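You operate a simulated robot arm through the tools that you are given. There is no shell and no other tool. Be economical: measure what you need, move in short steps, check, and stop when the job is done.

The job below is to be done with a simulated robot arm. You get a single attempt, and the scene is never put back.

JOB
Put the red vent cap from the green mat on top of the crumpled wrap there and the purple vent cap on top of the screw box there.
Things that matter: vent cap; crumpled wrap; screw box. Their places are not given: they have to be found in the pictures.

The check looks at the end state, three seconds after you hand in, the way a careful person would. Anything else that was tipped, shoved, dropped, spilled or broken makes it a failure. A push-on lid holds only when it is set on centred and level and pressed home; a screw cap is set on level and turned clockwise until tight.

ROBOT AND FRAMES
A 6-joint arm with a two-finger parallel gripper, fixed in place. Base frame: the origin is at the foot of the arm, x ahead of it, y to its left, z up; the work surface is at about z = 750. Readings come in mm, rad, newtons and seconds.
With the tool pointing down near the work surface it reaches from about 180 to 640 mm from the base axis. Its first joint turns from -1.152 to 1.152 rad. Payload 2.7 kg.
Tool frame: the origin (TCP) lies between the finger pads and is the grasp point; the fingertips stand 23 mm ahead of it; z points along the fingers, y is the line along which they close. The gripper opens to 94 mm. The fingers are 38 mm wide and 10 mm thick; the gripper's body (54 by 96 mm) begins 39 mm behind the TCP.
Orientation is told as [roll, pitch, yaw] about the base's x, y, z axes, in that order, counted from this pose: with the fingers straight down and closing along the base's y, the tool's x points along the base's -x, its y along +y and its z along -z.

CONTROLS
- The arm moves only by the tool arm_command. Its argument "moves" is a list of rows, each a list of 7 numbers: the turn, a rotation vector about the tool's x, y, z in rad, then the shift along the tool's x, y, z in mm, then the finger opening in mm, from 0 to 94. In form: [[ax, ay, az, dx, dy, dz, claw], ...]. A call has 1 to 12 rows; each row shifts and turns the commanded pose from where the row before left it, along the tool's axes as they then stand. Each row takes 0.2 s and may step no farther than 50 mm and 0.15 rad from the row before; otherwise, or with a gripper value out of range, the whole call is refused. Where a pose cannot be reached the arm comes as near as it can. A force on the tool above 40 N (or 10 N above the force at the start of the call, whichever is more), or a blocked arm, ends the call early, and 0.2 s more pass. The fingers move at their own pace (about 45 mm/s each) and stop on an object; they squeeze with about 41 N. The grip force told is the motor's: it shows also when the fingers shut on nothing. Time passes only in rows, and 0.2 s behind the last, so rows that do not move let the fingers close. The reply holds the time, the measured pose of the TCP, the force on the tool along the base axes, the opening and the grip force, in the units named above and with some noise, and new pictures: "views" is both (left out), scene, wrist or none.
- Cameras (640 x 400 px; columns grow to the right, rows downward): "scene" is fixed at [71.8, -425.1, 1404.8]; the picture's right is [0.81, -0.59, 0.00], its down [-0.32, -0.44, -0.83] and it looks along [0.49, 0.67, -0.55] (base axes); focal length 342 px, centre (320, 200). "wrist" rides on the gripper at [-39, 0, -44] in the tool frame; the picture's right is [0.00, -1.00, 0.00], its down [0.97, 0.00, -0.24] and it looks along [0.24, 0.00, 0.97] (tool axes); focal length 218 px, centre (320, 200).
- pixel_to_xyz(camera, pixels): for up to 12 pixels [column, row] of the newest picture of that camera ("zoom" is the newest enlarged one), the place [x, y, z] in the base frame of the surface seen there, good to about 2 mm. No time passes.
- zoom(camera, box): a new picture of the part [left, top, right, bottom] of that camera's present view, enlarged. No time passes.
- job_done(): hands the job in; it is judged then, once.

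Go step by step. Measure first, check grasps and placings, and put right what went wrong. The budget is 60 turns and 120 pictures, counting those below and the enlarged ones. Unless the task says otherwise, let go and move clear before handing in, and close with one line.

The tools are called after "Emit:" as a command line: name --pt "numbers of a row" for each row, then --argument value for the rest, lists and objects as JSON in quotes. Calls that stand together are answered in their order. arm_command: Moves the arm, as the interface text tells. Its arguments: {"type":"object","properties":{"moves":{"type":"array"},"views":{"type":"string","enum":["both","scene","wrist","none"]}},"required":["moves"]} The other tools are called the same way: pixel_to_xyz (camera, pixels) gives the place of the surface under pixels of a picture; zoom (camera, box) takes an enlarged picture of a part of a camera's view; job_done () hands the job in.

At the start:

```text
clock: 0.0
eef_pos: [395.0, 271.1, 1068.6]
orientation: [0.0, -0.001, 0.001]
force: [0.5, 0.3, 0.2]
gripper_width: 94.2
finger_force: 0.0
```

scene: 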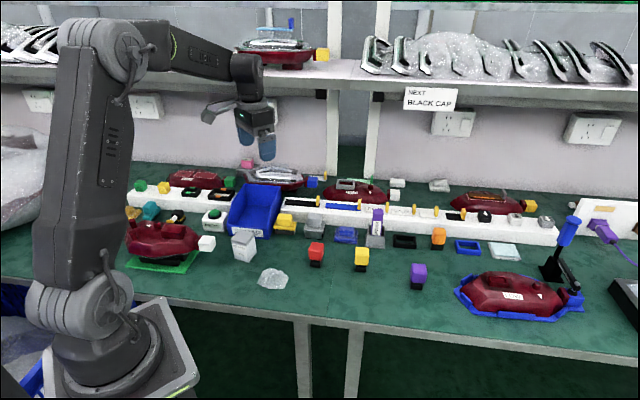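
wrist: 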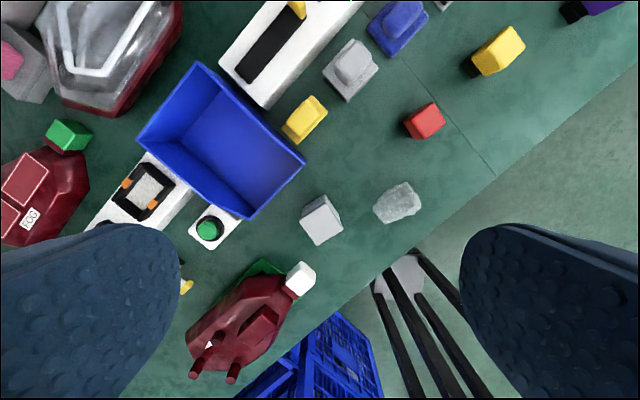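

The scene shows a red cap near (316,252), purple caps near (418,275) and (377,215), crumpled wrap near (273,278), and a grey/white box near (243,245). I'll zoom in to tell them apart.

Emit:
zoom --camera "scene" --box '[180, 200, 340, 300]'

Emit:
zoom --camera "scene" --box '[330, 200, 490, 300]'

Emit:
zoom --camera "wrist" --box '[270, 20, 510, 260]'

Emit:
pixel_to_xyz --camera "scene" --pixels '[[316, 246], [316, 262], [418, 268], [418, 286], [272, 272], [273, 288], [243, 238], [243, 256], [362, 252], [377, 212], [376, 240], [315, 222]]'

```text
4.00 times, centred on (260, 250) of scene
```

zoom: 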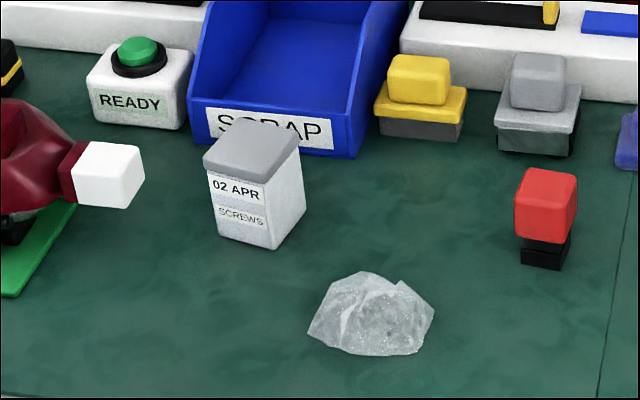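

```text
4.00 times, centred on (410, 250) of scene
```

zoom: 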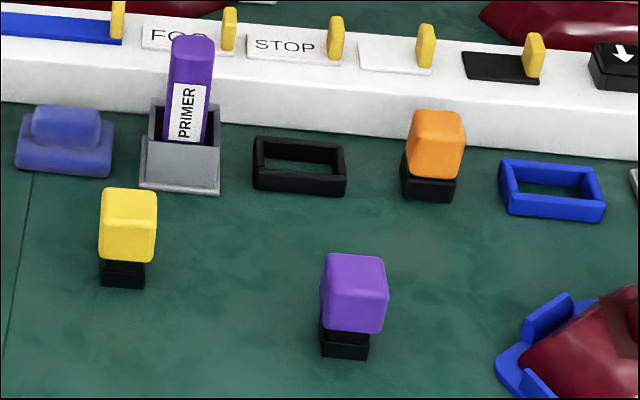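

```text
1.67 times, centred on (390, 140) of wrist
```

zoom: 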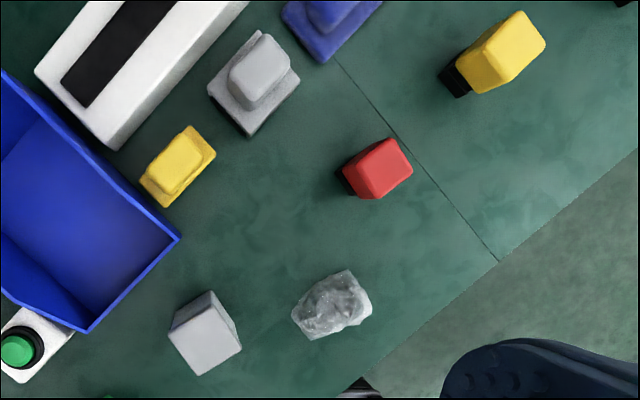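

```text
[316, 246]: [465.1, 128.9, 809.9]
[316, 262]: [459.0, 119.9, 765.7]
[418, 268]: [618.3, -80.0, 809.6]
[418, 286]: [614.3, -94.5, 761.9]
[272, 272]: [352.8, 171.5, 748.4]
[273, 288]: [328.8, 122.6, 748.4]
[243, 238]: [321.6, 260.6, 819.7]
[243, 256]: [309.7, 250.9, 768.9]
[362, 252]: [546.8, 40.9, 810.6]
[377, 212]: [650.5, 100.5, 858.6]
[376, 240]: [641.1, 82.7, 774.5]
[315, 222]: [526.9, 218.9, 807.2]
```

The targets are clear: the red cap at about (465,130), the purple cap at about (620,-85), the SCREWS box at (320,260) and the wrap near zoom (370,315). The wrap is transparent to the depth readings, so I'll move over the red cap for a closer wrist view.

Emit:
arm_command --pt "0 0 0 -10 -24 24 94" --pt "0 0 0 -10 -24 24 94" --pt "0 0 0 -10 -24 24 94" --pt "0 0 0 -10 -24 24 94" --pt "0 0 0 -10 -24 24 94" --views "wrist"

```text
clock: 1.2
eef_pos: [445.2, 149.1, 947.7]
orientation: [0.001, -0.001, 0.002]
force: [0.0, -0.2, 0.1]
gripper_width: 93.6
finger_force: 0.1
```

wrist: 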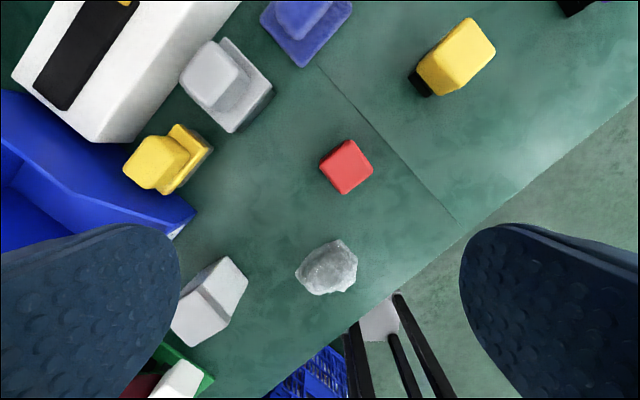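

Emit:
zoom --camera "wrist" --box '[270, 130, 390, 205]'

Emit:
zoom --camera "wrist" --box '[270, 225, 390, 300]'

Emit:
pixel_to_xyz --camera "wrist" --pixels '[[346, 166], [350, 143], [323, 164], [346, 191], [369, 171], [312, 265], [330, 265], [345, 260], [297, 272], [329, 242], [355, 265], [315, 293]]'

```text
5.33 times, centred on (330, 168) of wrist
```

zoom: 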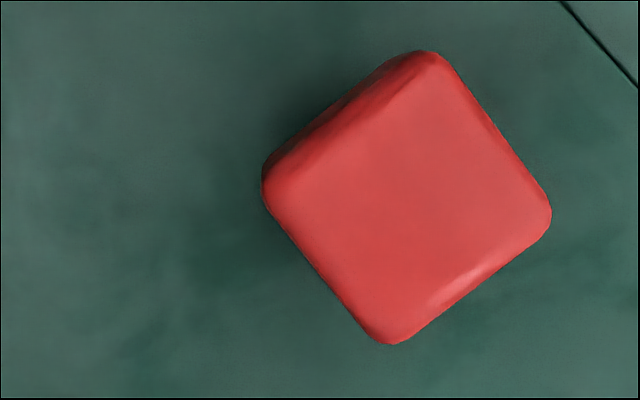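

```text
5.33 times, centred on (330, 262) of wrist
```

zoom: 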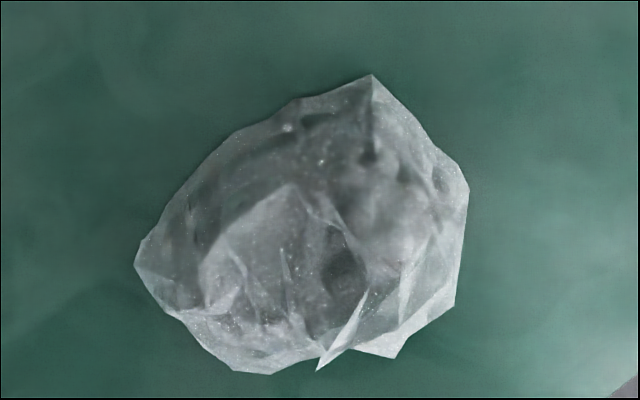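

```text
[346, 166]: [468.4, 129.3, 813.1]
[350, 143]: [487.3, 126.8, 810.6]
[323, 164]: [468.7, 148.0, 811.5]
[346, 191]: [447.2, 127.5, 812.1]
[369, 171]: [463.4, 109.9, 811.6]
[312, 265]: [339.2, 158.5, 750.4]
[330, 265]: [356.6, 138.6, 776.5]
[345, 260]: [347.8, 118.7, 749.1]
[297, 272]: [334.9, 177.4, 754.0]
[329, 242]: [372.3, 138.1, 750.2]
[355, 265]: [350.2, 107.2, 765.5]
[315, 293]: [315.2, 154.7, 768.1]
```

The red cap's head is centred near (467,129) with its top at z 813 and its edges turned about 37°. The wrap gives mixed depths, and pixel (330,265) hit it at z 776, so I'll sample it densely.

Emit:
pixel_to_xyz --camera "zoom" --pixels '[[230, 170], [290, 150], [350, 150], [400, 180], [220, 230], [270, 220], [320, 215], [370, 230], [420, 230], [270, 280], [320, 270], [380, 280]]'

Emit:
pixel_to_xyz --camera "zoom" --pixels '[[290, 195], [310, 235], [340, 225], [340, 190], [300, 250], [260, 250], [290, 300], [330, 310], [370, 110], [230, 320], [440, 270], [180, 260]]'

Emit:
zoom --camera "scene" --box '[248, 260, 296, 290]'

```text
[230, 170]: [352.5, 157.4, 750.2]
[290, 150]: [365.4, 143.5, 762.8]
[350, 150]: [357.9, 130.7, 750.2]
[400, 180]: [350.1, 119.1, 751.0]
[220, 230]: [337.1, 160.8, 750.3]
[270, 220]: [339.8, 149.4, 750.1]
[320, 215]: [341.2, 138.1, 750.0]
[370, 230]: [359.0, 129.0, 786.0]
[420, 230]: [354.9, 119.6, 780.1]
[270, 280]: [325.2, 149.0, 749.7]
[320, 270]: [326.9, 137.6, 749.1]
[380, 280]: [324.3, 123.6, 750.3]
```

```text
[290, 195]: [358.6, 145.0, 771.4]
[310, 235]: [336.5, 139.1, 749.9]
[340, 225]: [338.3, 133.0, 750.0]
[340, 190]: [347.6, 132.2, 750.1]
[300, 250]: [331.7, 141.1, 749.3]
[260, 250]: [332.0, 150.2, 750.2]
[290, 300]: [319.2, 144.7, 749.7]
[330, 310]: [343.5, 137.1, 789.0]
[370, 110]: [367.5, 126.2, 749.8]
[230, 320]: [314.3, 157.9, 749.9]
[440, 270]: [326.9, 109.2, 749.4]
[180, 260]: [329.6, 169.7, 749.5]
```

```text
13.33 times, centred on (272, 275) of scene
```

zoom: 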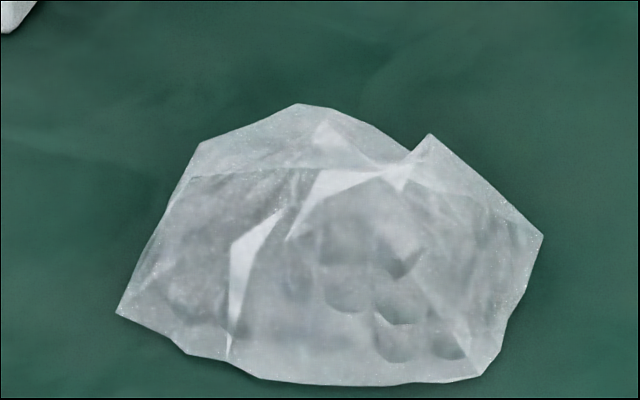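

Surface hits on the wrap reach about z 786–789 near (343–359,129–137). I'll sample more from the scene zoom to map its top.

Emit:
pixel_to_xyz --camera "zoom" --pixels '[[330, 140], [325, 155], [300, 115], [350, 180], [330, 195], [400, 170], [430, 140], [400, 185], [260, 230], [240, 260], [260, 150], [230, 155]]'

Emit:
pixel_to_xyz --camera "zoom" --pixels '[[200, 150], [350, 125], [370, 150], [300, 165], [250, 168], [210, 172], [450, 180], [300, 185], [400, 200], [480, 190], [520, 235], [300, 140]]'

Emit:
pixel_to_xyz --camera "wrist" --pixels '[[332, 250], [336, 255], [340, 262], [338, 268], [334, 272], [330, 280], [326, 270], [322, 262], [326, 255], [345, 272], [342, 280], [318, 275]]'

```text
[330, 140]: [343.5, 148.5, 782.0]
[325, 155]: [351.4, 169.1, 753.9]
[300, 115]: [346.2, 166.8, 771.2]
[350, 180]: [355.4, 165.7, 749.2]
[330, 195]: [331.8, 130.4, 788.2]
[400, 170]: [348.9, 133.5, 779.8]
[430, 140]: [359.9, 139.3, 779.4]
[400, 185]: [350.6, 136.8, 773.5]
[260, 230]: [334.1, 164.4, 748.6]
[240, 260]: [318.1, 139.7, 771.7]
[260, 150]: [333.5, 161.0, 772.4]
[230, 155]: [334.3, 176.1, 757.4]
```

```text
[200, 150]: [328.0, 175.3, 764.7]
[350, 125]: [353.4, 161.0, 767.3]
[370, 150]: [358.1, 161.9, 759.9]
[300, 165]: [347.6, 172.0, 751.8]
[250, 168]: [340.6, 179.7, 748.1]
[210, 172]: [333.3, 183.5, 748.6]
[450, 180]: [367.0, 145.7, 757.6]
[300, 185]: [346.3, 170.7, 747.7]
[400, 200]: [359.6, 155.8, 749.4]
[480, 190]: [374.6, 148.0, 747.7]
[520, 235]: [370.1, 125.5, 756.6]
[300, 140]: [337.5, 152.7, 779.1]
```

```text
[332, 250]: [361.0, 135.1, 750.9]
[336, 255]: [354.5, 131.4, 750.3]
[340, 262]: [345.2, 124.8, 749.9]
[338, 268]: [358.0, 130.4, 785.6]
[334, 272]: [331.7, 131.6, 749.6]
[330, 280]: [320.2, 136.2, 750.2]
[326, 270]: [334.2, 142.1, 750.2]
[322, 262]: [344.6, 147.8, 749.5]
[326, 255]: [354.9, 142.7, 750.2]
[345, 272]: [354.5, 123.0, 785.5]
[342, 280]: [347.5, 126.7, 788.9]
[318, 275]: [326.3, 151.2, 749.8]
```

The wrap is a dome, about 40 mm tall, peaking near (344,132) at z ≈ 789. I'll now go above the red cap with the gripper turned 37°.

Emit:
arm_command --pt "0 0 -0.129 0 0 15 94" --pt "0 0 -0.129 0 0 15 94" --pt "0 0 -0.129 0 0 15 94" --pt "0 0 -0.129 0 0 15 94" --pt "0 0 -0.129 0 0 15 94" --pt "0 0 0 -5.7 -29.9 0 94" --pt "0 0 0 0 0 0 94" --views "wrist"

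```text
clock: 2.8
eef_pos: [468.5, 130.0, 875.2]
orientation: [0.002, -0.002, 0.647]
force: [-0.4, -0.4, 0.2]
gripper_width: 94.0
finger_force: 0.1
```

wrist: 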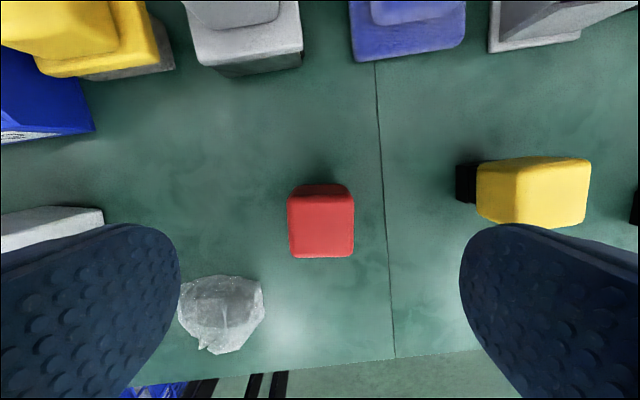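

The cap is now square with the gripper and centred at column 321. I'll measure its edges for centring along the fingers' width.

Emit:
pixel_to_xyz --camera "wrist" --pixels '[[321, 200], [321, 225], [321, 254], [292, 225], [350, 225], [321, 188], [206, 285], [230, 300], [240, 310], [225, 325], [205, 310], [250, 290]]'

Emit:
zoom --camera "wrist" --box '[170, 260, 290, 360]'

```text
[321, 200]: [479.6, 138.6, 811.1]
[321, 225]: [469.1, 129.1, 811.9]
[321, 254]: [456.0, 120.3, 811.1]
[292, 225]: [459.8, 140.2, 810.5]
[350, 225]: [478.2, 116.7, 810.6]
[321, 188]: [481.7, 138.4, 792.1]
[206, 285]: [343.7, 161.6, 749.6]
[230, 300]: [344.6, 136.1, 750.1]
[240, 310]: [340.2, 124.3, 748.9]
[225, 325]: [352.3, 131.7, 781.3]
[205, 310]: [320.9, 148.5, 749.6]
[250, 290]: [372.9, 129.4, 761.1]
```

```text
4.00 times, centred on (230, 310) of wrist
```

zoom: 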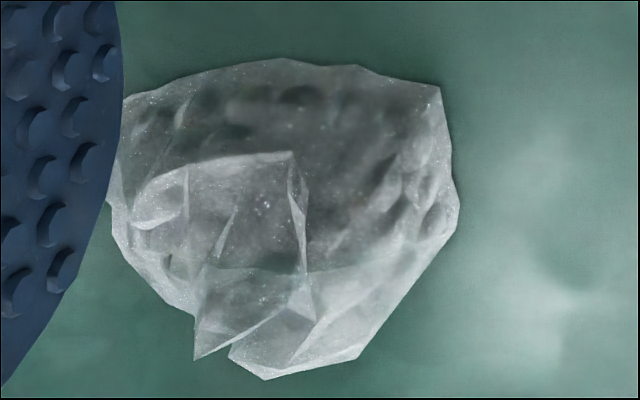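

The cap's centre at (468,129) matches the TCP. I'll descend to z ≈ 793 and close.

Emit:
arm_command --pt "0 0 0 0 0 27 94" --pt "0 0 0 0 0 27 94" --pt "0 0 0 0 0 26 94" --pt "0 0 0 0 0 0 60" --pt "0 0 0 0 0 0 40" --pt "0 0 0 0 0 0 20" --pt "0 0 0 0 0 0 20" --pt "0 0 0 0 0 0 20" --pt "0 0 0 0 0 0 20" --views "both"

```text
clock: 4.8
eef_pos: [467.5, 130.1, 795.6]
orientation: [0.0, 0.001, 0.647]
force: [1.3, 0.0, 0.5]
gripper_width: 35.0
finger_force: 41.2
```

scene: 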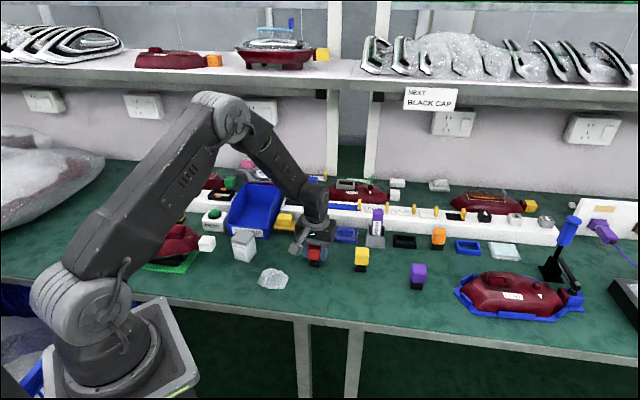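
wrist: 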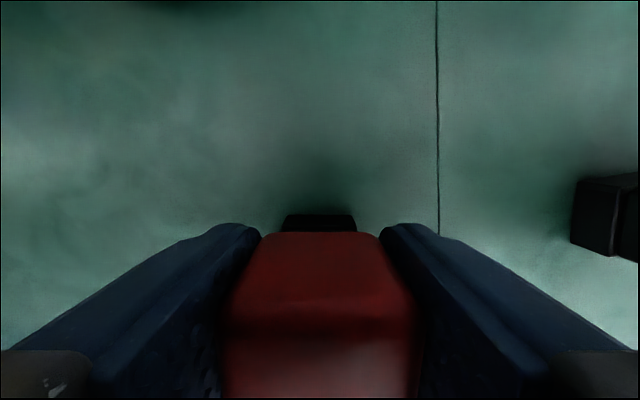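

The fingers hold the head at 35 mm with 41 N. I'll lift 80 mm and check that the black part comes with it.

Emit:
arm_command --pt "0 0 0 0 0 -10 20" --pt "0 0 0 0 0 -25 20" --pt "0 0 0 0 0 -25 20" --pt "0 0 0 0 0 -25 20" --pt "0 0 0 0 0 0 20" --views "both"

Emit:
zoom --camera "scene" --box '[240, 200, 400, 300]'

```text
clock: 6.0
eef_pos: [469.3, 130.4, 880.1]
orientation: [0.0, -0.001, 0.648]
force: [-0.6, 0.2, 0.3]
gripper_width: 35.1
finger_force: 40.9
```

scene: 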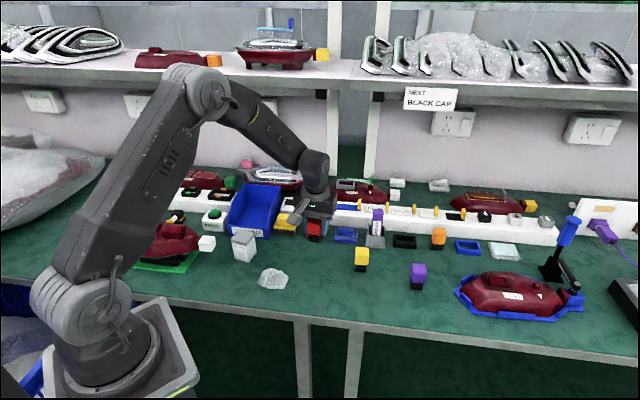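
wrist: 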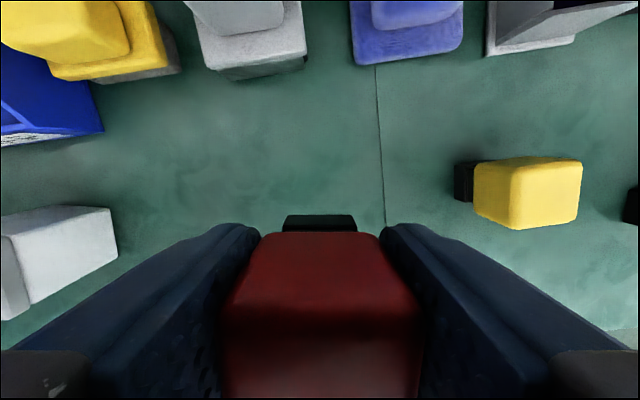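

```text
4.00 times, centred on (320, 250) of scene
```

zoom: 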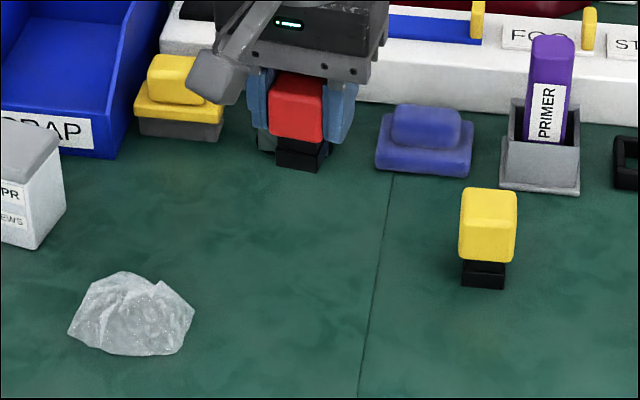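

The whole cap came up, plug included, and its bottom is about 46.5 mm below the TCP. I'll carry it over the wrap's top at (344,135) and lower partway.

Emit:
arm_command --pt "0 0 0 24.3 19.8 0 20" --pt "0 0 0 24.3 19.8 0 20" --pt "0 0 0 24.3 19.8 0 20" --pt "0 0 0 24.2 19.8 0 20" --pt "0 0 0 0 0 15 20" --pt "0 0 0 0 0 15 20" --pt "0 0 0 0 0 0 20" --views "scene"

Emit:
zoom --camera "scene" --box '[224, 220, 320, 300]'

Emit:
zoom --camera "wrist" --box '[0, 0, 640, 400]'

```text
clock: 7.6
eef_pos: [344.1, 134.1, 848.6]
orientation: [-0.001, 0.001, 0.647]
force: [0.2, 0.0, -0.4]
gripper_width: 35.2
finger_force: 41.2
```

scene: 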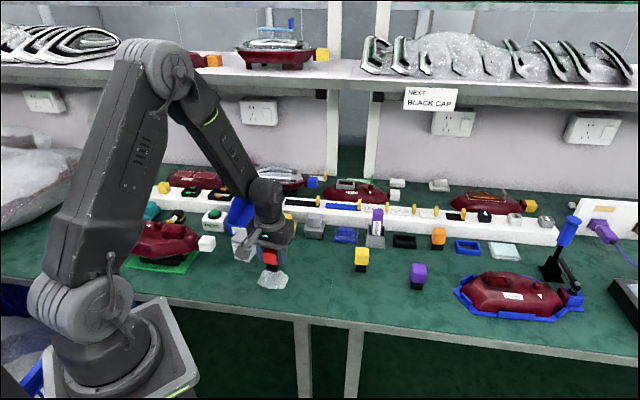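

```text
5.00 times, centred on (272, 260) of scene
```

zoom: 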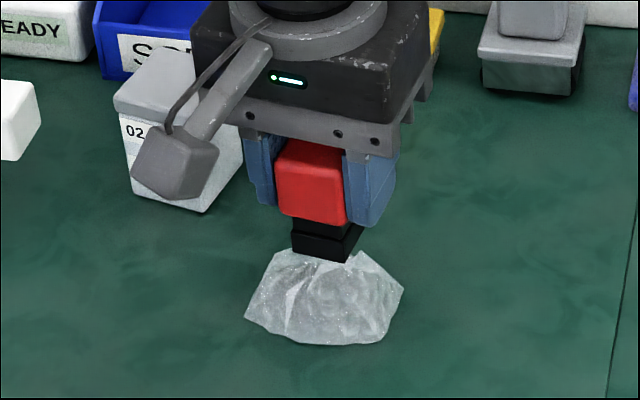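

```text
1.00 times, centred on (320, 200) of wrist
```

zoom: 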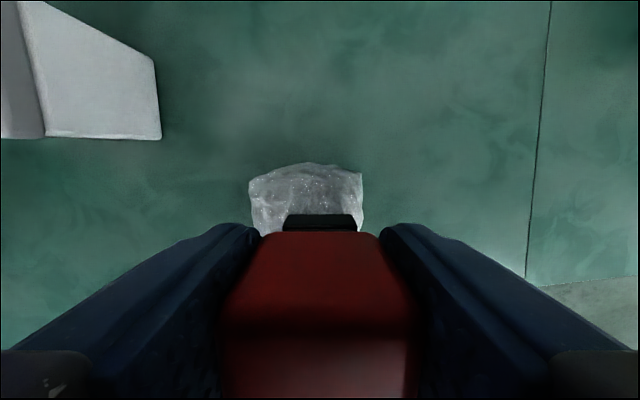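

The plug hangs about 13 mm above the wrap and is centred over it. I'll lower in small steps and watch the force.

Emit:
arm_command --pt "0 0 0 0 0 4 20" --pt "0 0 0 0 0 3 20" --pt "0 0 0 0 0 2 20" --pt "0 0 0 0 0 0 20" --views "none"

Emit:
zoom --camera "scene" --box '[240, 240, 304, 296]'

```text
clock: 8.6
eef_pos: [343.9, 134.7, 840.7]
orientation: [-0.001, -0.001, 0.648]
force: [-1.1, -2.9, 11.1]
gripper_width: 35.1
finger_force: 40.8
```

```text
7.14 times, centred on (272, 268) of scene
```

zoom: 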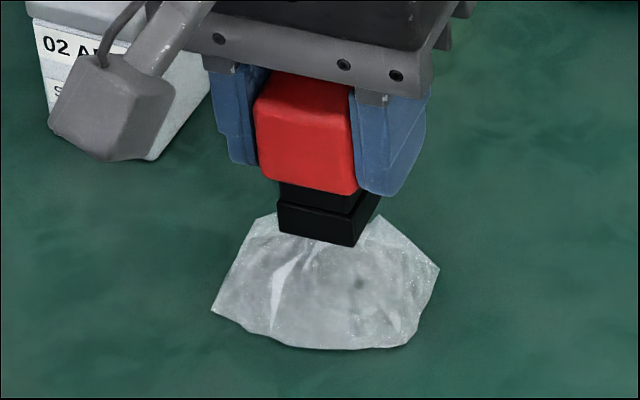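

Contact came at z 840.7 with 11 N, slightly sideways. I'll open the fingers by just a few millimetres to see whether the cap stands by itself while still guarded.

Emit:
arm_command --pt "0 0 0 0 0 -0.5 37" --pt "0 0 0 0 0 0 38" --views "wrist"

Emit:
zoom --camera "scene" --box '[240, 240, 304, 296]'

```text
clock: 9.2
eef_pos: [342.7, 135.9, 840.7]
orientation: [-0.002, 0.0, 0.647]
force: [0.3, -0.7, -0.7]
gripper_width: 37.8
finger_force: 0.1
```

wrist: 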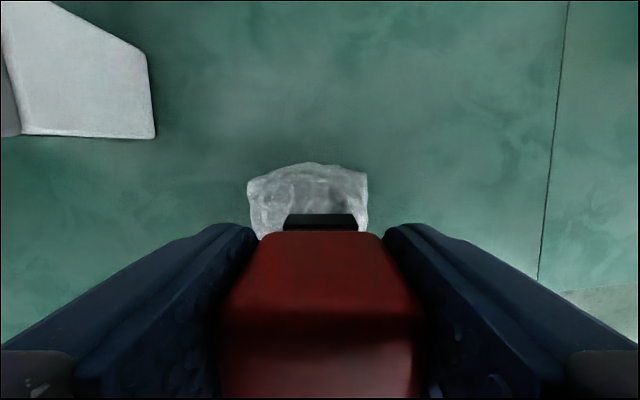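

```text
7.14 times, centred on (272, 268) of scene
```

zoom: 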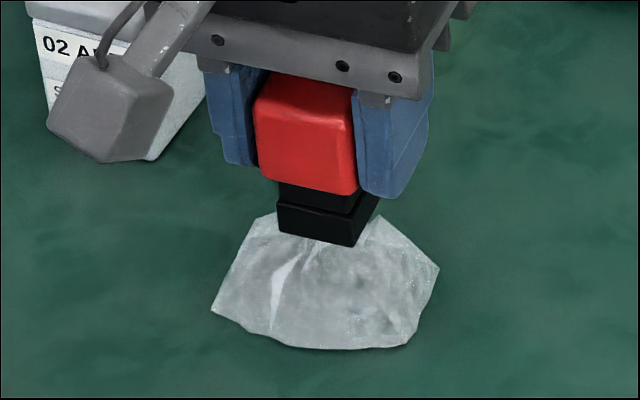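

The cap stands level with a gap on both sides and zero grip force. I'll wait, open a bit more, and check again.

Emit:
arm_command --pt "0 0 0 0 0 0 40" --pt "0 0 0 0 0 0 42" --pt "0 0 0 0 0 0 44" --pt "0 0 0 0 0 0 46" --pt "0 0 0 0 0 0 46" --views "none"

Emit:
zoom --camera "scene" --box '[240, 240, 304, 296]'

```text
clock: 10.4
eef_pos: [342.7, 134.2, 839.8]
orientation: [0.001, 0.0, 0.646]
force: [0.2, 0.4, 0.1]
gripper_width: 46.0
finger_force: 0.0
```

```text
7.14 times, centred on (272, 268) of scene
```

zoom: 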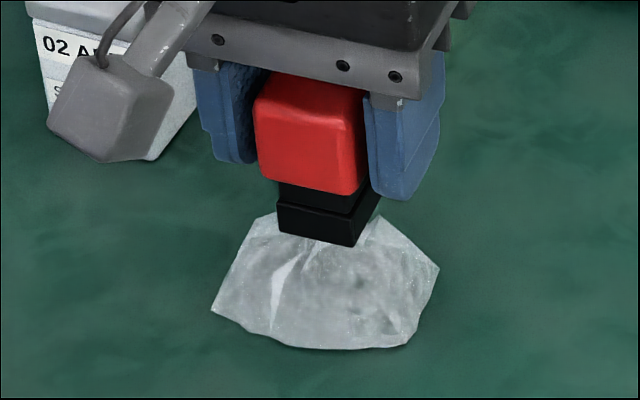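

It is still and level. I'll open further and rise straight up.

Emit:
arm_command --pt "0 0 0 0 0 0 56" --pt "0 0 0 0 0 0 66" --pt "0 0 0 0 0 -10 66" --pt "0 0 0 0 0 -25 66" --pt "0 0 0 0 0 -40 70" --pt "0 0 0 0 0 -40 94" --pt "0 0 0 0 0 -25 94" --pt "0 0 0 0 0 0 94" --views "both"

Emit:
zoom --camera "scene" --box '[200, 220, 320, 295]'

```text
clock: 12.2
eef_pos: [343.3, 133.3, 981.2]
orientation: [-0.002, 0.001, 0.648]
force: [-0.1, 0.3, 0.6]
gripper_width: 93.9
finger_force: 0.0
```

scene: 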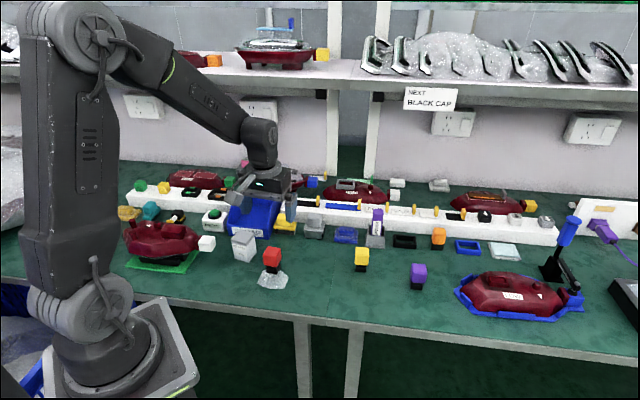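
wrist: 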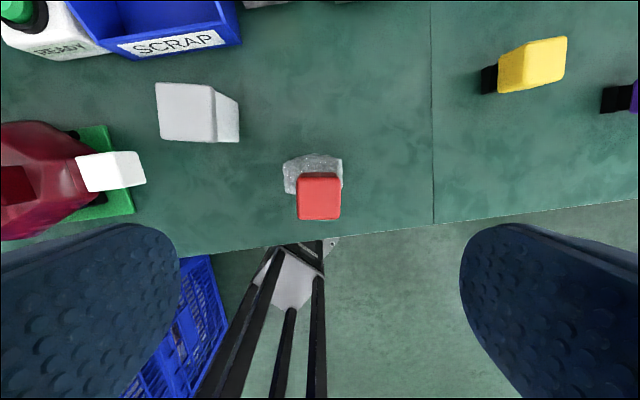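

```text
5.33 times, centred on (260, 258) of scene
```

zoom: 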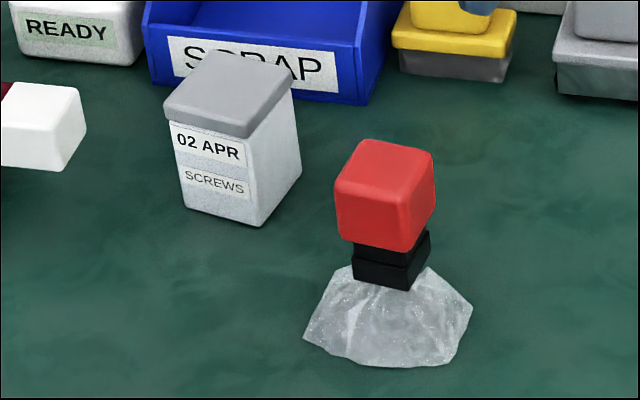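

Red stands on the wrap. I'll measure the screw box's lid and the purple cap.

Emit:
pixel_to_xyz --camera "wrist" --pixels '[[158, 86], [208, 88], [213, 138], [163, 135], [185, 112], [318, 197], [236, 102], [237, 138]]'

Emit:
pixel_to_xyz --camera "scene" --pixels '[[413, 265], [420, 264], [424, 268], [416, 276], [423, 276], [418, 288], [243, 232], [234, 238], [254, 237], [246, 244]]'

Emit:
zoom --camera "scene" --box '[394, 255, 442, 300]'

Emit:
zoom --camera "wrist" --box '[140, 70, 260, 150]'

```text
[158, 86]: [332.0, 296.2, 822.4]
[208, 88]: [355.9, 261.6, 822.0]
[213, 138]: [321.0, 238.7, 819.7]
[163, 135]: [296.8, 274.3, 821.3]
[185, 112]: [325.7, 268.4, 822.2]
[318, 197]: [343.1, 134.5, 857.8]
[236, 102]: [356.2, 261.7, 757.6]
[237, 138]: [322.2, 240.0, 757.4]
```

```text
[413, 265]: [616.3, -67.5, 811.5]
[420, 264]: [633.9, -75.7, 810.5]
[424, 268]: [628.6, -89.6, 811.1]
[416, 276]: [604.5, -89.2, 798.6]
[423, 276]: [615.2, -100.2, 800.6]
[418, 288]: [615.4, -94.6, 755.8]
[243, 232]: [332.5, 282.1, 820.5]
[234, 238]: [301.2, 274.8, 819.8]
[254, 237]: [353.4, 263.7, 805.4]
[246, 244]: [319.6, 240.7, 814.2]
```

```text
8.89 times, centred on (418, 278) of scene
```

zoom: 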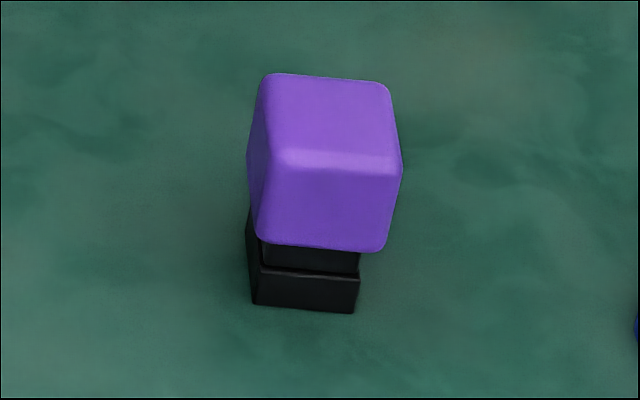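

```text
5.00 times, centred on (200, 110) of wrist
```

zoom: 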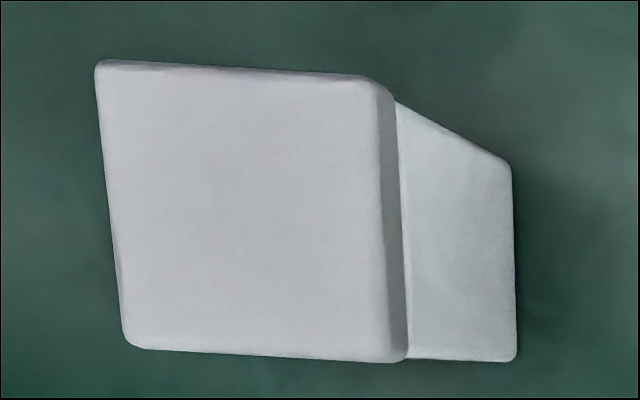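

The lid is centred at about (326,268) with its top at z 822, and the purple cap is at about (617,-82). I'll move over the purple cap.

Emit:
arm_command --pt "0 0 0 -10.5 -41.3 0 94" --pt "0 0 0 -10.5 -41.3 5 94" --pt "0 0 0 -10.5 -41.3 10 94" --pt "0 0 0 -10.5 -41.3 10 94" --pt "0 0 0 -10.5 -41.3 10 94" --pt "0 0 0 -10.5 -41.3 10 94" --pt "0 0 0 -10.5 -41.3 10 94" --pt "0 0 0 -10.5 -41.3 10 94" --pt "0 0 0 0 0 0 94" --views "wrist"

```text
clock: 14.2
eef_pos: [609.7, -79.7, 914.7]
orientation: [-0.002, 0.002, 0.647]
force: [-0.8, 0.4, 0.0]
gripper_width: 94.2
finger_force: 0.0
```

wrist: 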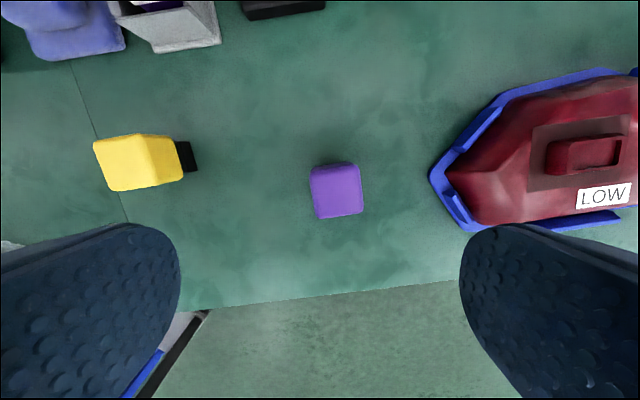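

Emit:
zoom --camera "wrist" --box '[290, 150, 386, 230]'

Emit:
pixel_to_xyz --camera "wrist" --pixels '[[337, 192], [314, 194], [360, 190], [335, 170], [339, 214], [316, 215], [359, 211], [437, 175], [195, 160]]'

```text
5.00 times, centred on (338, 190) of wrist
```

zoom: 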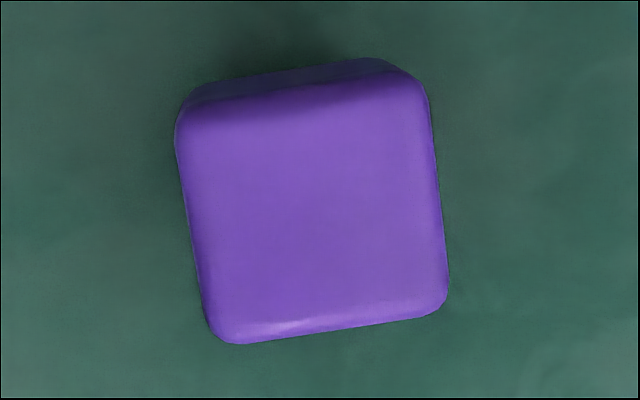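

```text
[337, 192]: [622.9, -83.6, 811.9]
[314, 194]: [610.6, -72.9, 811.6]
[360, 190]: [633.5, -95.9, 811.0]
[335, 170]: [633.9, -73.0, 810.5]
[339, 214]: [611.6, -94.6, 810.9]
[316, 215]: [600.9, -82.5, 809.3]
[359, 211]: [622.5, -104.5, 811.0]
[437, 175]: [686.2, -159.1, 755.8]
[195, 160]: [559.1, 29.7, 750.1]
```

The purple cap's centre is (622.5,-84) and it is turned about 45°. I'll rotate 0.14 more, align, and go partway down.

Emit:
arm_command --pt "0 0 -0.14 0 0 0 94" --pt "0 0 0 -6.1 -11.9 10 94" --pt "0 0 0 0 0 30 94" --pt "0 0 0 0 0 25 94" --pt "0 0 0 0 0 0 94" --views "wrist"

```text
clock: 15.4
eef_pos: [621.8, -81.3, 852.2]
orientation: [0.0, 0.001, 0.787]
force: [-0.4, -0.9, 0.4]
gripper_width: 93.9
finger_force: 0.1
```

wrist: 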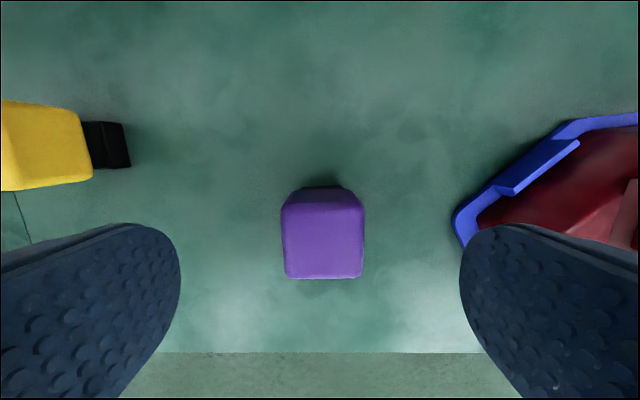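

The cap is aligned at column 322. The blue fence is near the right finger, so I'll narrow the opening to 66 before descending, then grip.

Emit:
arm_command --pt "0 0 0 0 0 0 66" --pt "0 0 0 0 0 0 66" --pt "0 0 0 0 0 20 66" --pt "0 0 0 0 0 20 66" --pt "0 0 0 0 0 17 66" --pt "0 0 0 0 0 0 40" --pt "0 0 0 0 0 0 20" --pt "0 0 0 0 0 0 20" --pt "0 0 0 0 0 0 20" --views "wrist"

Emit:
zoom --camera "scene" --box '[360, 220, 488, 300]'

```text
clock: 17.4
eef_pos: [622.3, -82.3, 793.4]
orientation: [-0.004, 0.001, 0.788]
force: [1.2, 1.2, 1.0]
gripper_width: 35.1
finger_force: 41.1
```

wrist: 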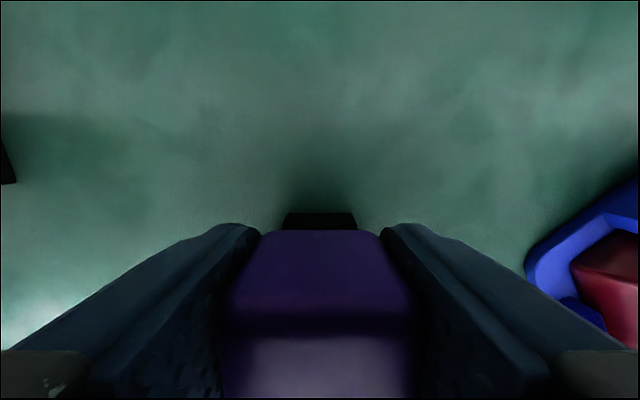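

```text
5.00 times, centred on (424, 260) of scene
```

zoom: 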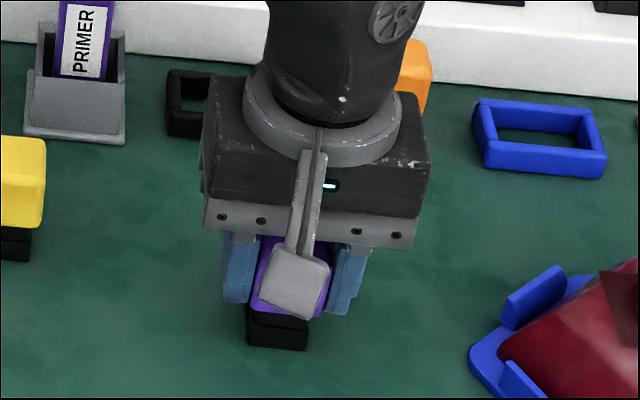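

The grip is good at 35.1 mm and 41 N. I'll lift straight up 150 mm and turn 0.18 back to match the box.

Emit:
arm_command --pt "0 0 0 0 0 -10 20" --pt "0 0 0 0 0 -30 20" --pt "0 0 0 0 0 -40 20" --pt "0 0 0 0 0 -40 20" --pt "0 0 0.09 0 0 -30 20" --pt "0 0 0.09 0 0 0 20" --pt "0 0 0 0 0 0 20" --views "wrist"

```text
clock: 19.0
eef_pos: [622.2, -83.5, 943.6]
orientation: [-0.001, 0.001, 0.606]
force: [0.5, 0.6, 0.8]
gripper_width: 34.8
finger_force: 40.8
```

wrist: 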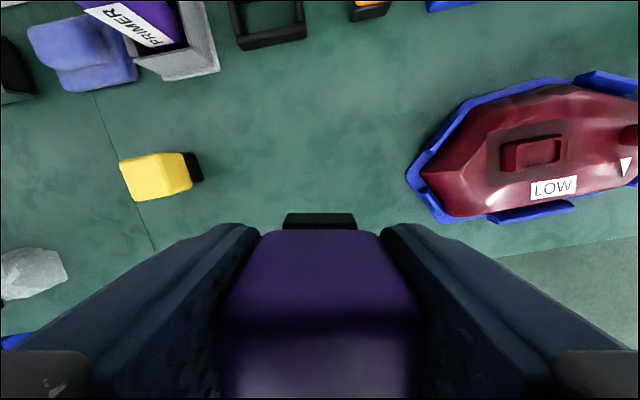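

Lifted with the cap held. I'll carry it high to above the screw box.

Emit:
arm_command --pt "0 0 0 3.92 41.55 0 20" --pt "0 0 0 3.92 41.55 0 20" --pt "0 0 0 3.92 41.55 0 20" --pt "0 0 0 3.92 41.55 0 20" --pt "0 0 0 3.92 41.55 0 20" --pt "0 0 0 3.92 41.55 0 20" --pt "0 0 0 3.92 41.55 0 20" --pt "0 0 0 3.92 41.55 0 20" --pt "0 0 0 3.92 41.55 0 20" --pt "0 0 0 3.92 41.55 0 20" --pt "0 0 0 3.92 41.55 0 20" --pt "0 0 0 0 0 0 20" --views "both"

Emit:
zoom --camera "scene" --box '[190, 210, 318, 300]'

```text
clock: 21.6
eef_pos: [327.2, 271.5, 943.0]
orientation: [-0.001, 0.001, 0.606]
force: [-0.7, -0.2, 0.6]
gripper_width: 35.2
finger_force: 41.1
```

scene: 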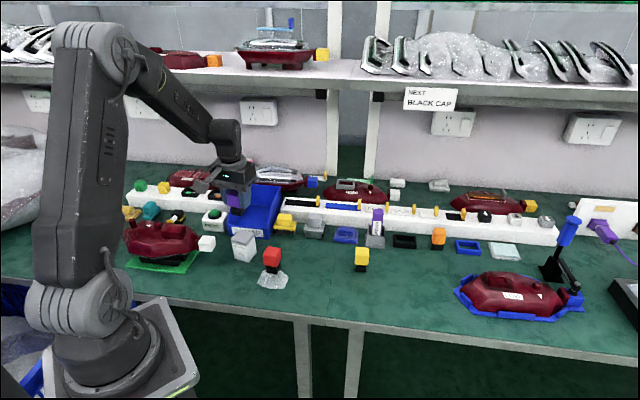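
wrist: 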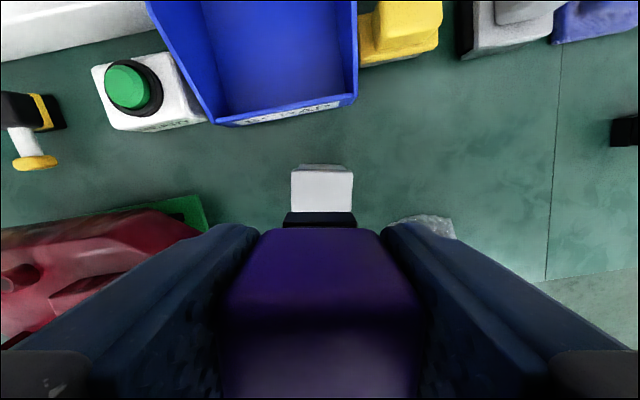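

```text
4.44 times, centred on (254, 255) of scene
```

zoom: 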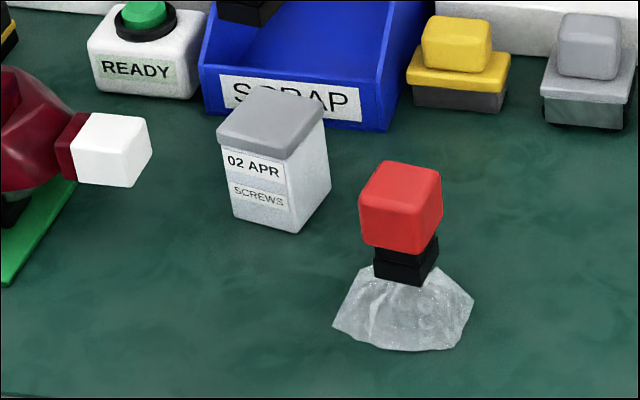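

The red cap is still in place. I'll correct by about (-1,-4) and lower to z ≈ 885 above the lid.

Emit:
arm_command --pt "0 0 0 2.8 -2.7 0 20" --pt "0 0 0 0 0 30 20" --pt "0 0 0 0 0 28 20" --pt "0 0 0 0 0 0 20" --pt "0 0 0 0 0 0 20" --views "wrist"

Emit:
zoom --camera "scene" --box '[200, 190, 296, 270]'

```text
clock: 22.8
eef_pos: [325.9, 264.8, 884.6]
orientation: [0.001, 0.001, 0.609]
force: [-0.2, 0.1, 0.4]
gripper_width: 35.0
finger_force: 41.1
```

wrist: 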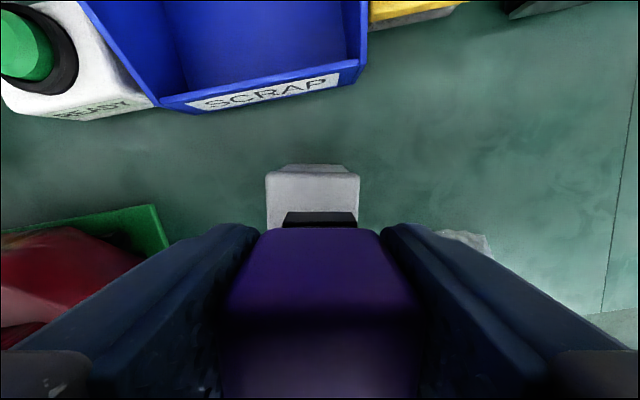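

```text
5.00 times, centred on (248, 230) of scene
```

zoom: 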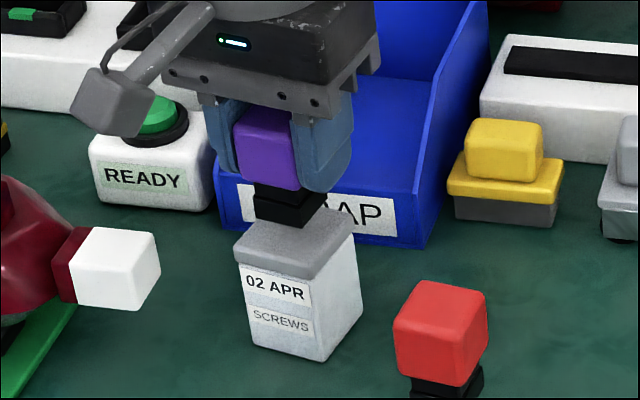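

The lid centre is about 7 px (3 mm) left of the plug. I'll shift by (-2, +2.5) in the tool frame and lower gently to contact.

Emit:
arm_command --pt "0 0 0 -2 2.5 0 20" --pt "0 0 0 0 0 6 20" --pt "0 0 0 0 0 5 20" --pt "0 0 0 0 0 3 20" --pt "0 0 0 0 0 2 20" --pt "0 0 0 0 0 0 20" --views "wrist"

Emit:
zoom --camera "scene" --box '[200, 190, 296, 270]'

```text
clock: 24.2
eef_pos: [326.7, 266.5, 869.0]
orientation: [0.001, 0.0, 0.608]
force: [-0.5, -0.1, -0.1]
gripper_width: 35.4
finger_force: 41.1
```

wrist: 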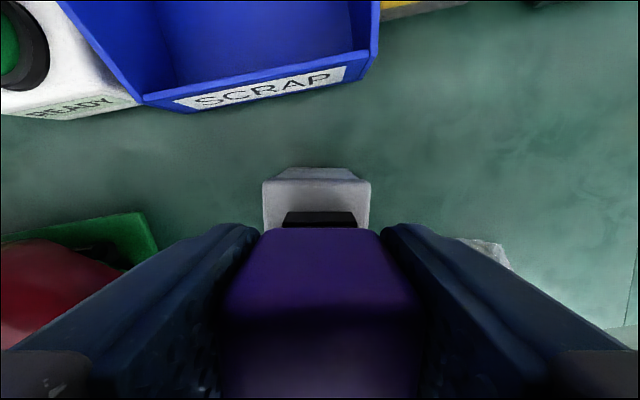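

```text
5.00 times, centred on (248, 230) of scene
```

zoom: 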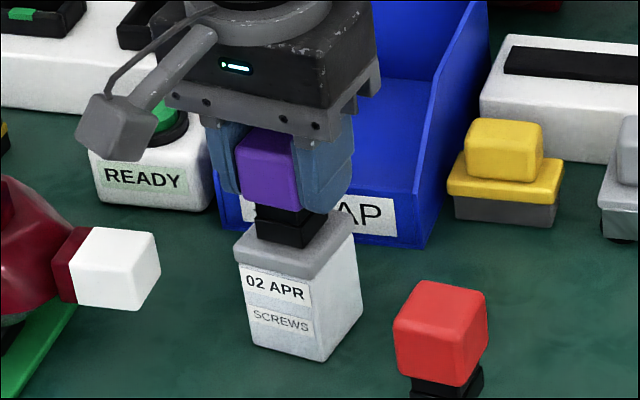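

Centred now, with about 2 mm to go and no contact yet. I'll lower in 1 mm steps.

Emit:
arm_command --pt "0 0 0 0 0 1 20" --pt "0 0 0 0 0 1 20" --pt "0 0 0 0 0 0.7 20" --pt "0 0 0 0 0 0 20" --views "none"

Emit:
zoom --camera "scene" --box '[216, 205, 280, 260]'

```text
clock: 25.2
eef_pos: [325.1, 266.7, 866.7]
orientation: [0.001, -0.002, 0.608]
force: [-2.0, -0.7, 11.4]
gripper_width: 35.3
finger_force: 40.9
```

```text
7.27 times, centred on (248, 232) of scene
```

zoom: 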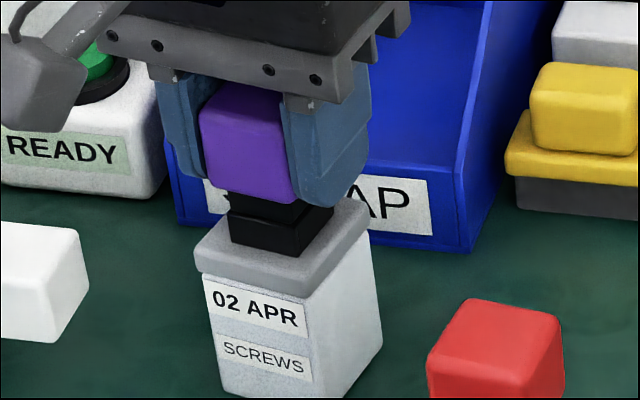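

Contact came at 11 N with the plug centred on the lid. I'll release gradually, then rise straight up.

Emit:
arm_command --pt "0 0 0 0 0 -0.5 37" --pt "0 0 0 0 0 0 40" --pt "0 0 0 0 0 0 46" --pt "0 0 0 0 0 0 56" --pt "0 0 0 0 0 0 62" --pt "0 0 0 0 0 0 62" --views "wrist"

Emit:
zoom --camera "scene" --box '[216, 205, 280, 260]'

```text
clock: 26.6
eef_pos: [327.3, 267.2, 867.1]
orientation: [0.0, -0.002, 0.607]
force: [0.3, 0.4, -0.3]
gripper_width: 62.0
finger_force: 0.0
```

wrist: 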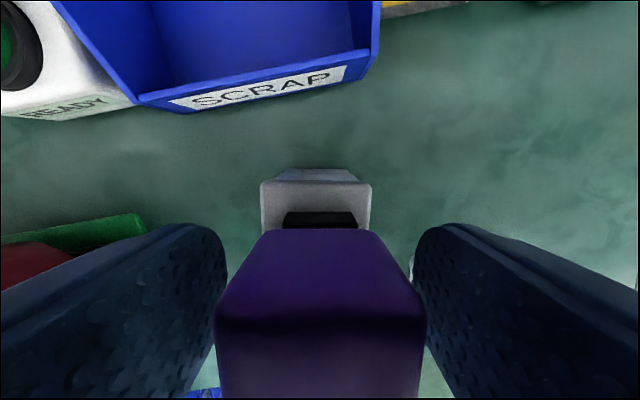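

```text
7.27 times, centred on (248, 232) of scene
```

zoom: 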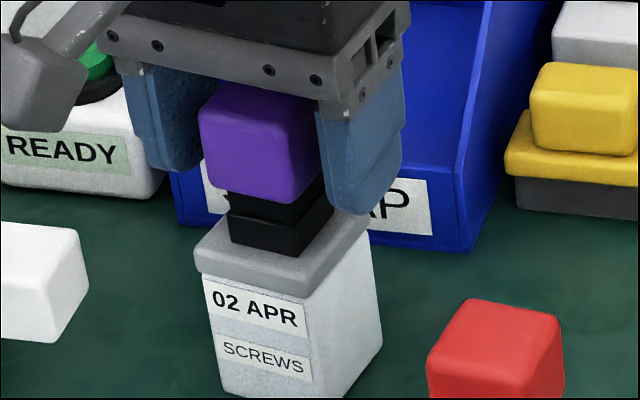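

The purple cap stands level and free. I'll rise clear.

Emit:
arm_command --pt "0 0 0 0 0 -10 62" --pt "0 0 0 0 0 -25 62" --pt "0 0 0 0 0 -40 62" --pt "0 0 0 0 0 -40 62" --pt "0 0 0 0 0 -40 62" --pt "0 0 0 0 0 0 62" --pt "0 0 0 0 0 0 62" --views "scene"

Emit:
zoom --camera "scene" --box '[190, 210, 318, 300]'

```text
clock: 28.2
eef_pos: [325.8, 267.5, 1023.1]
orientation: [-0.001, -0.001, 0.606]
force: [0.1, -0.6, -0.9]
gripper_width: 61.9
finger_force: 0.1
```

scene: 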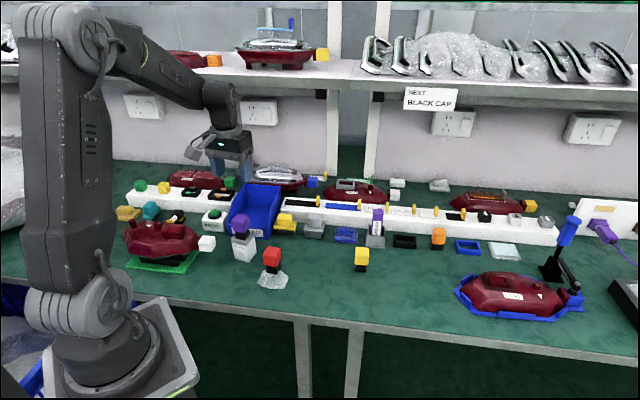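

```text
4.44 times, centred on (254, 255) of scene
```

zoom: 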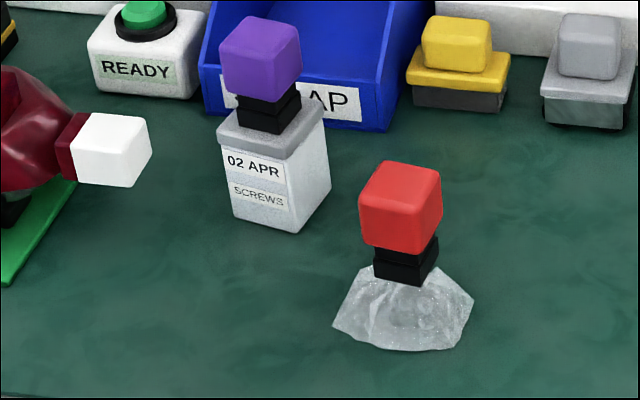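

Both caps stand where the job asks, nothing else has moved, and the arm is clear, so I'm handing in.

Emit:
job_done

```text
The job is handed in.
```

The red vent cap is on top of the crumpled wrap and the purple vent cap is on top of the screw box; both stood level in the last picture, and I've handed the job in.
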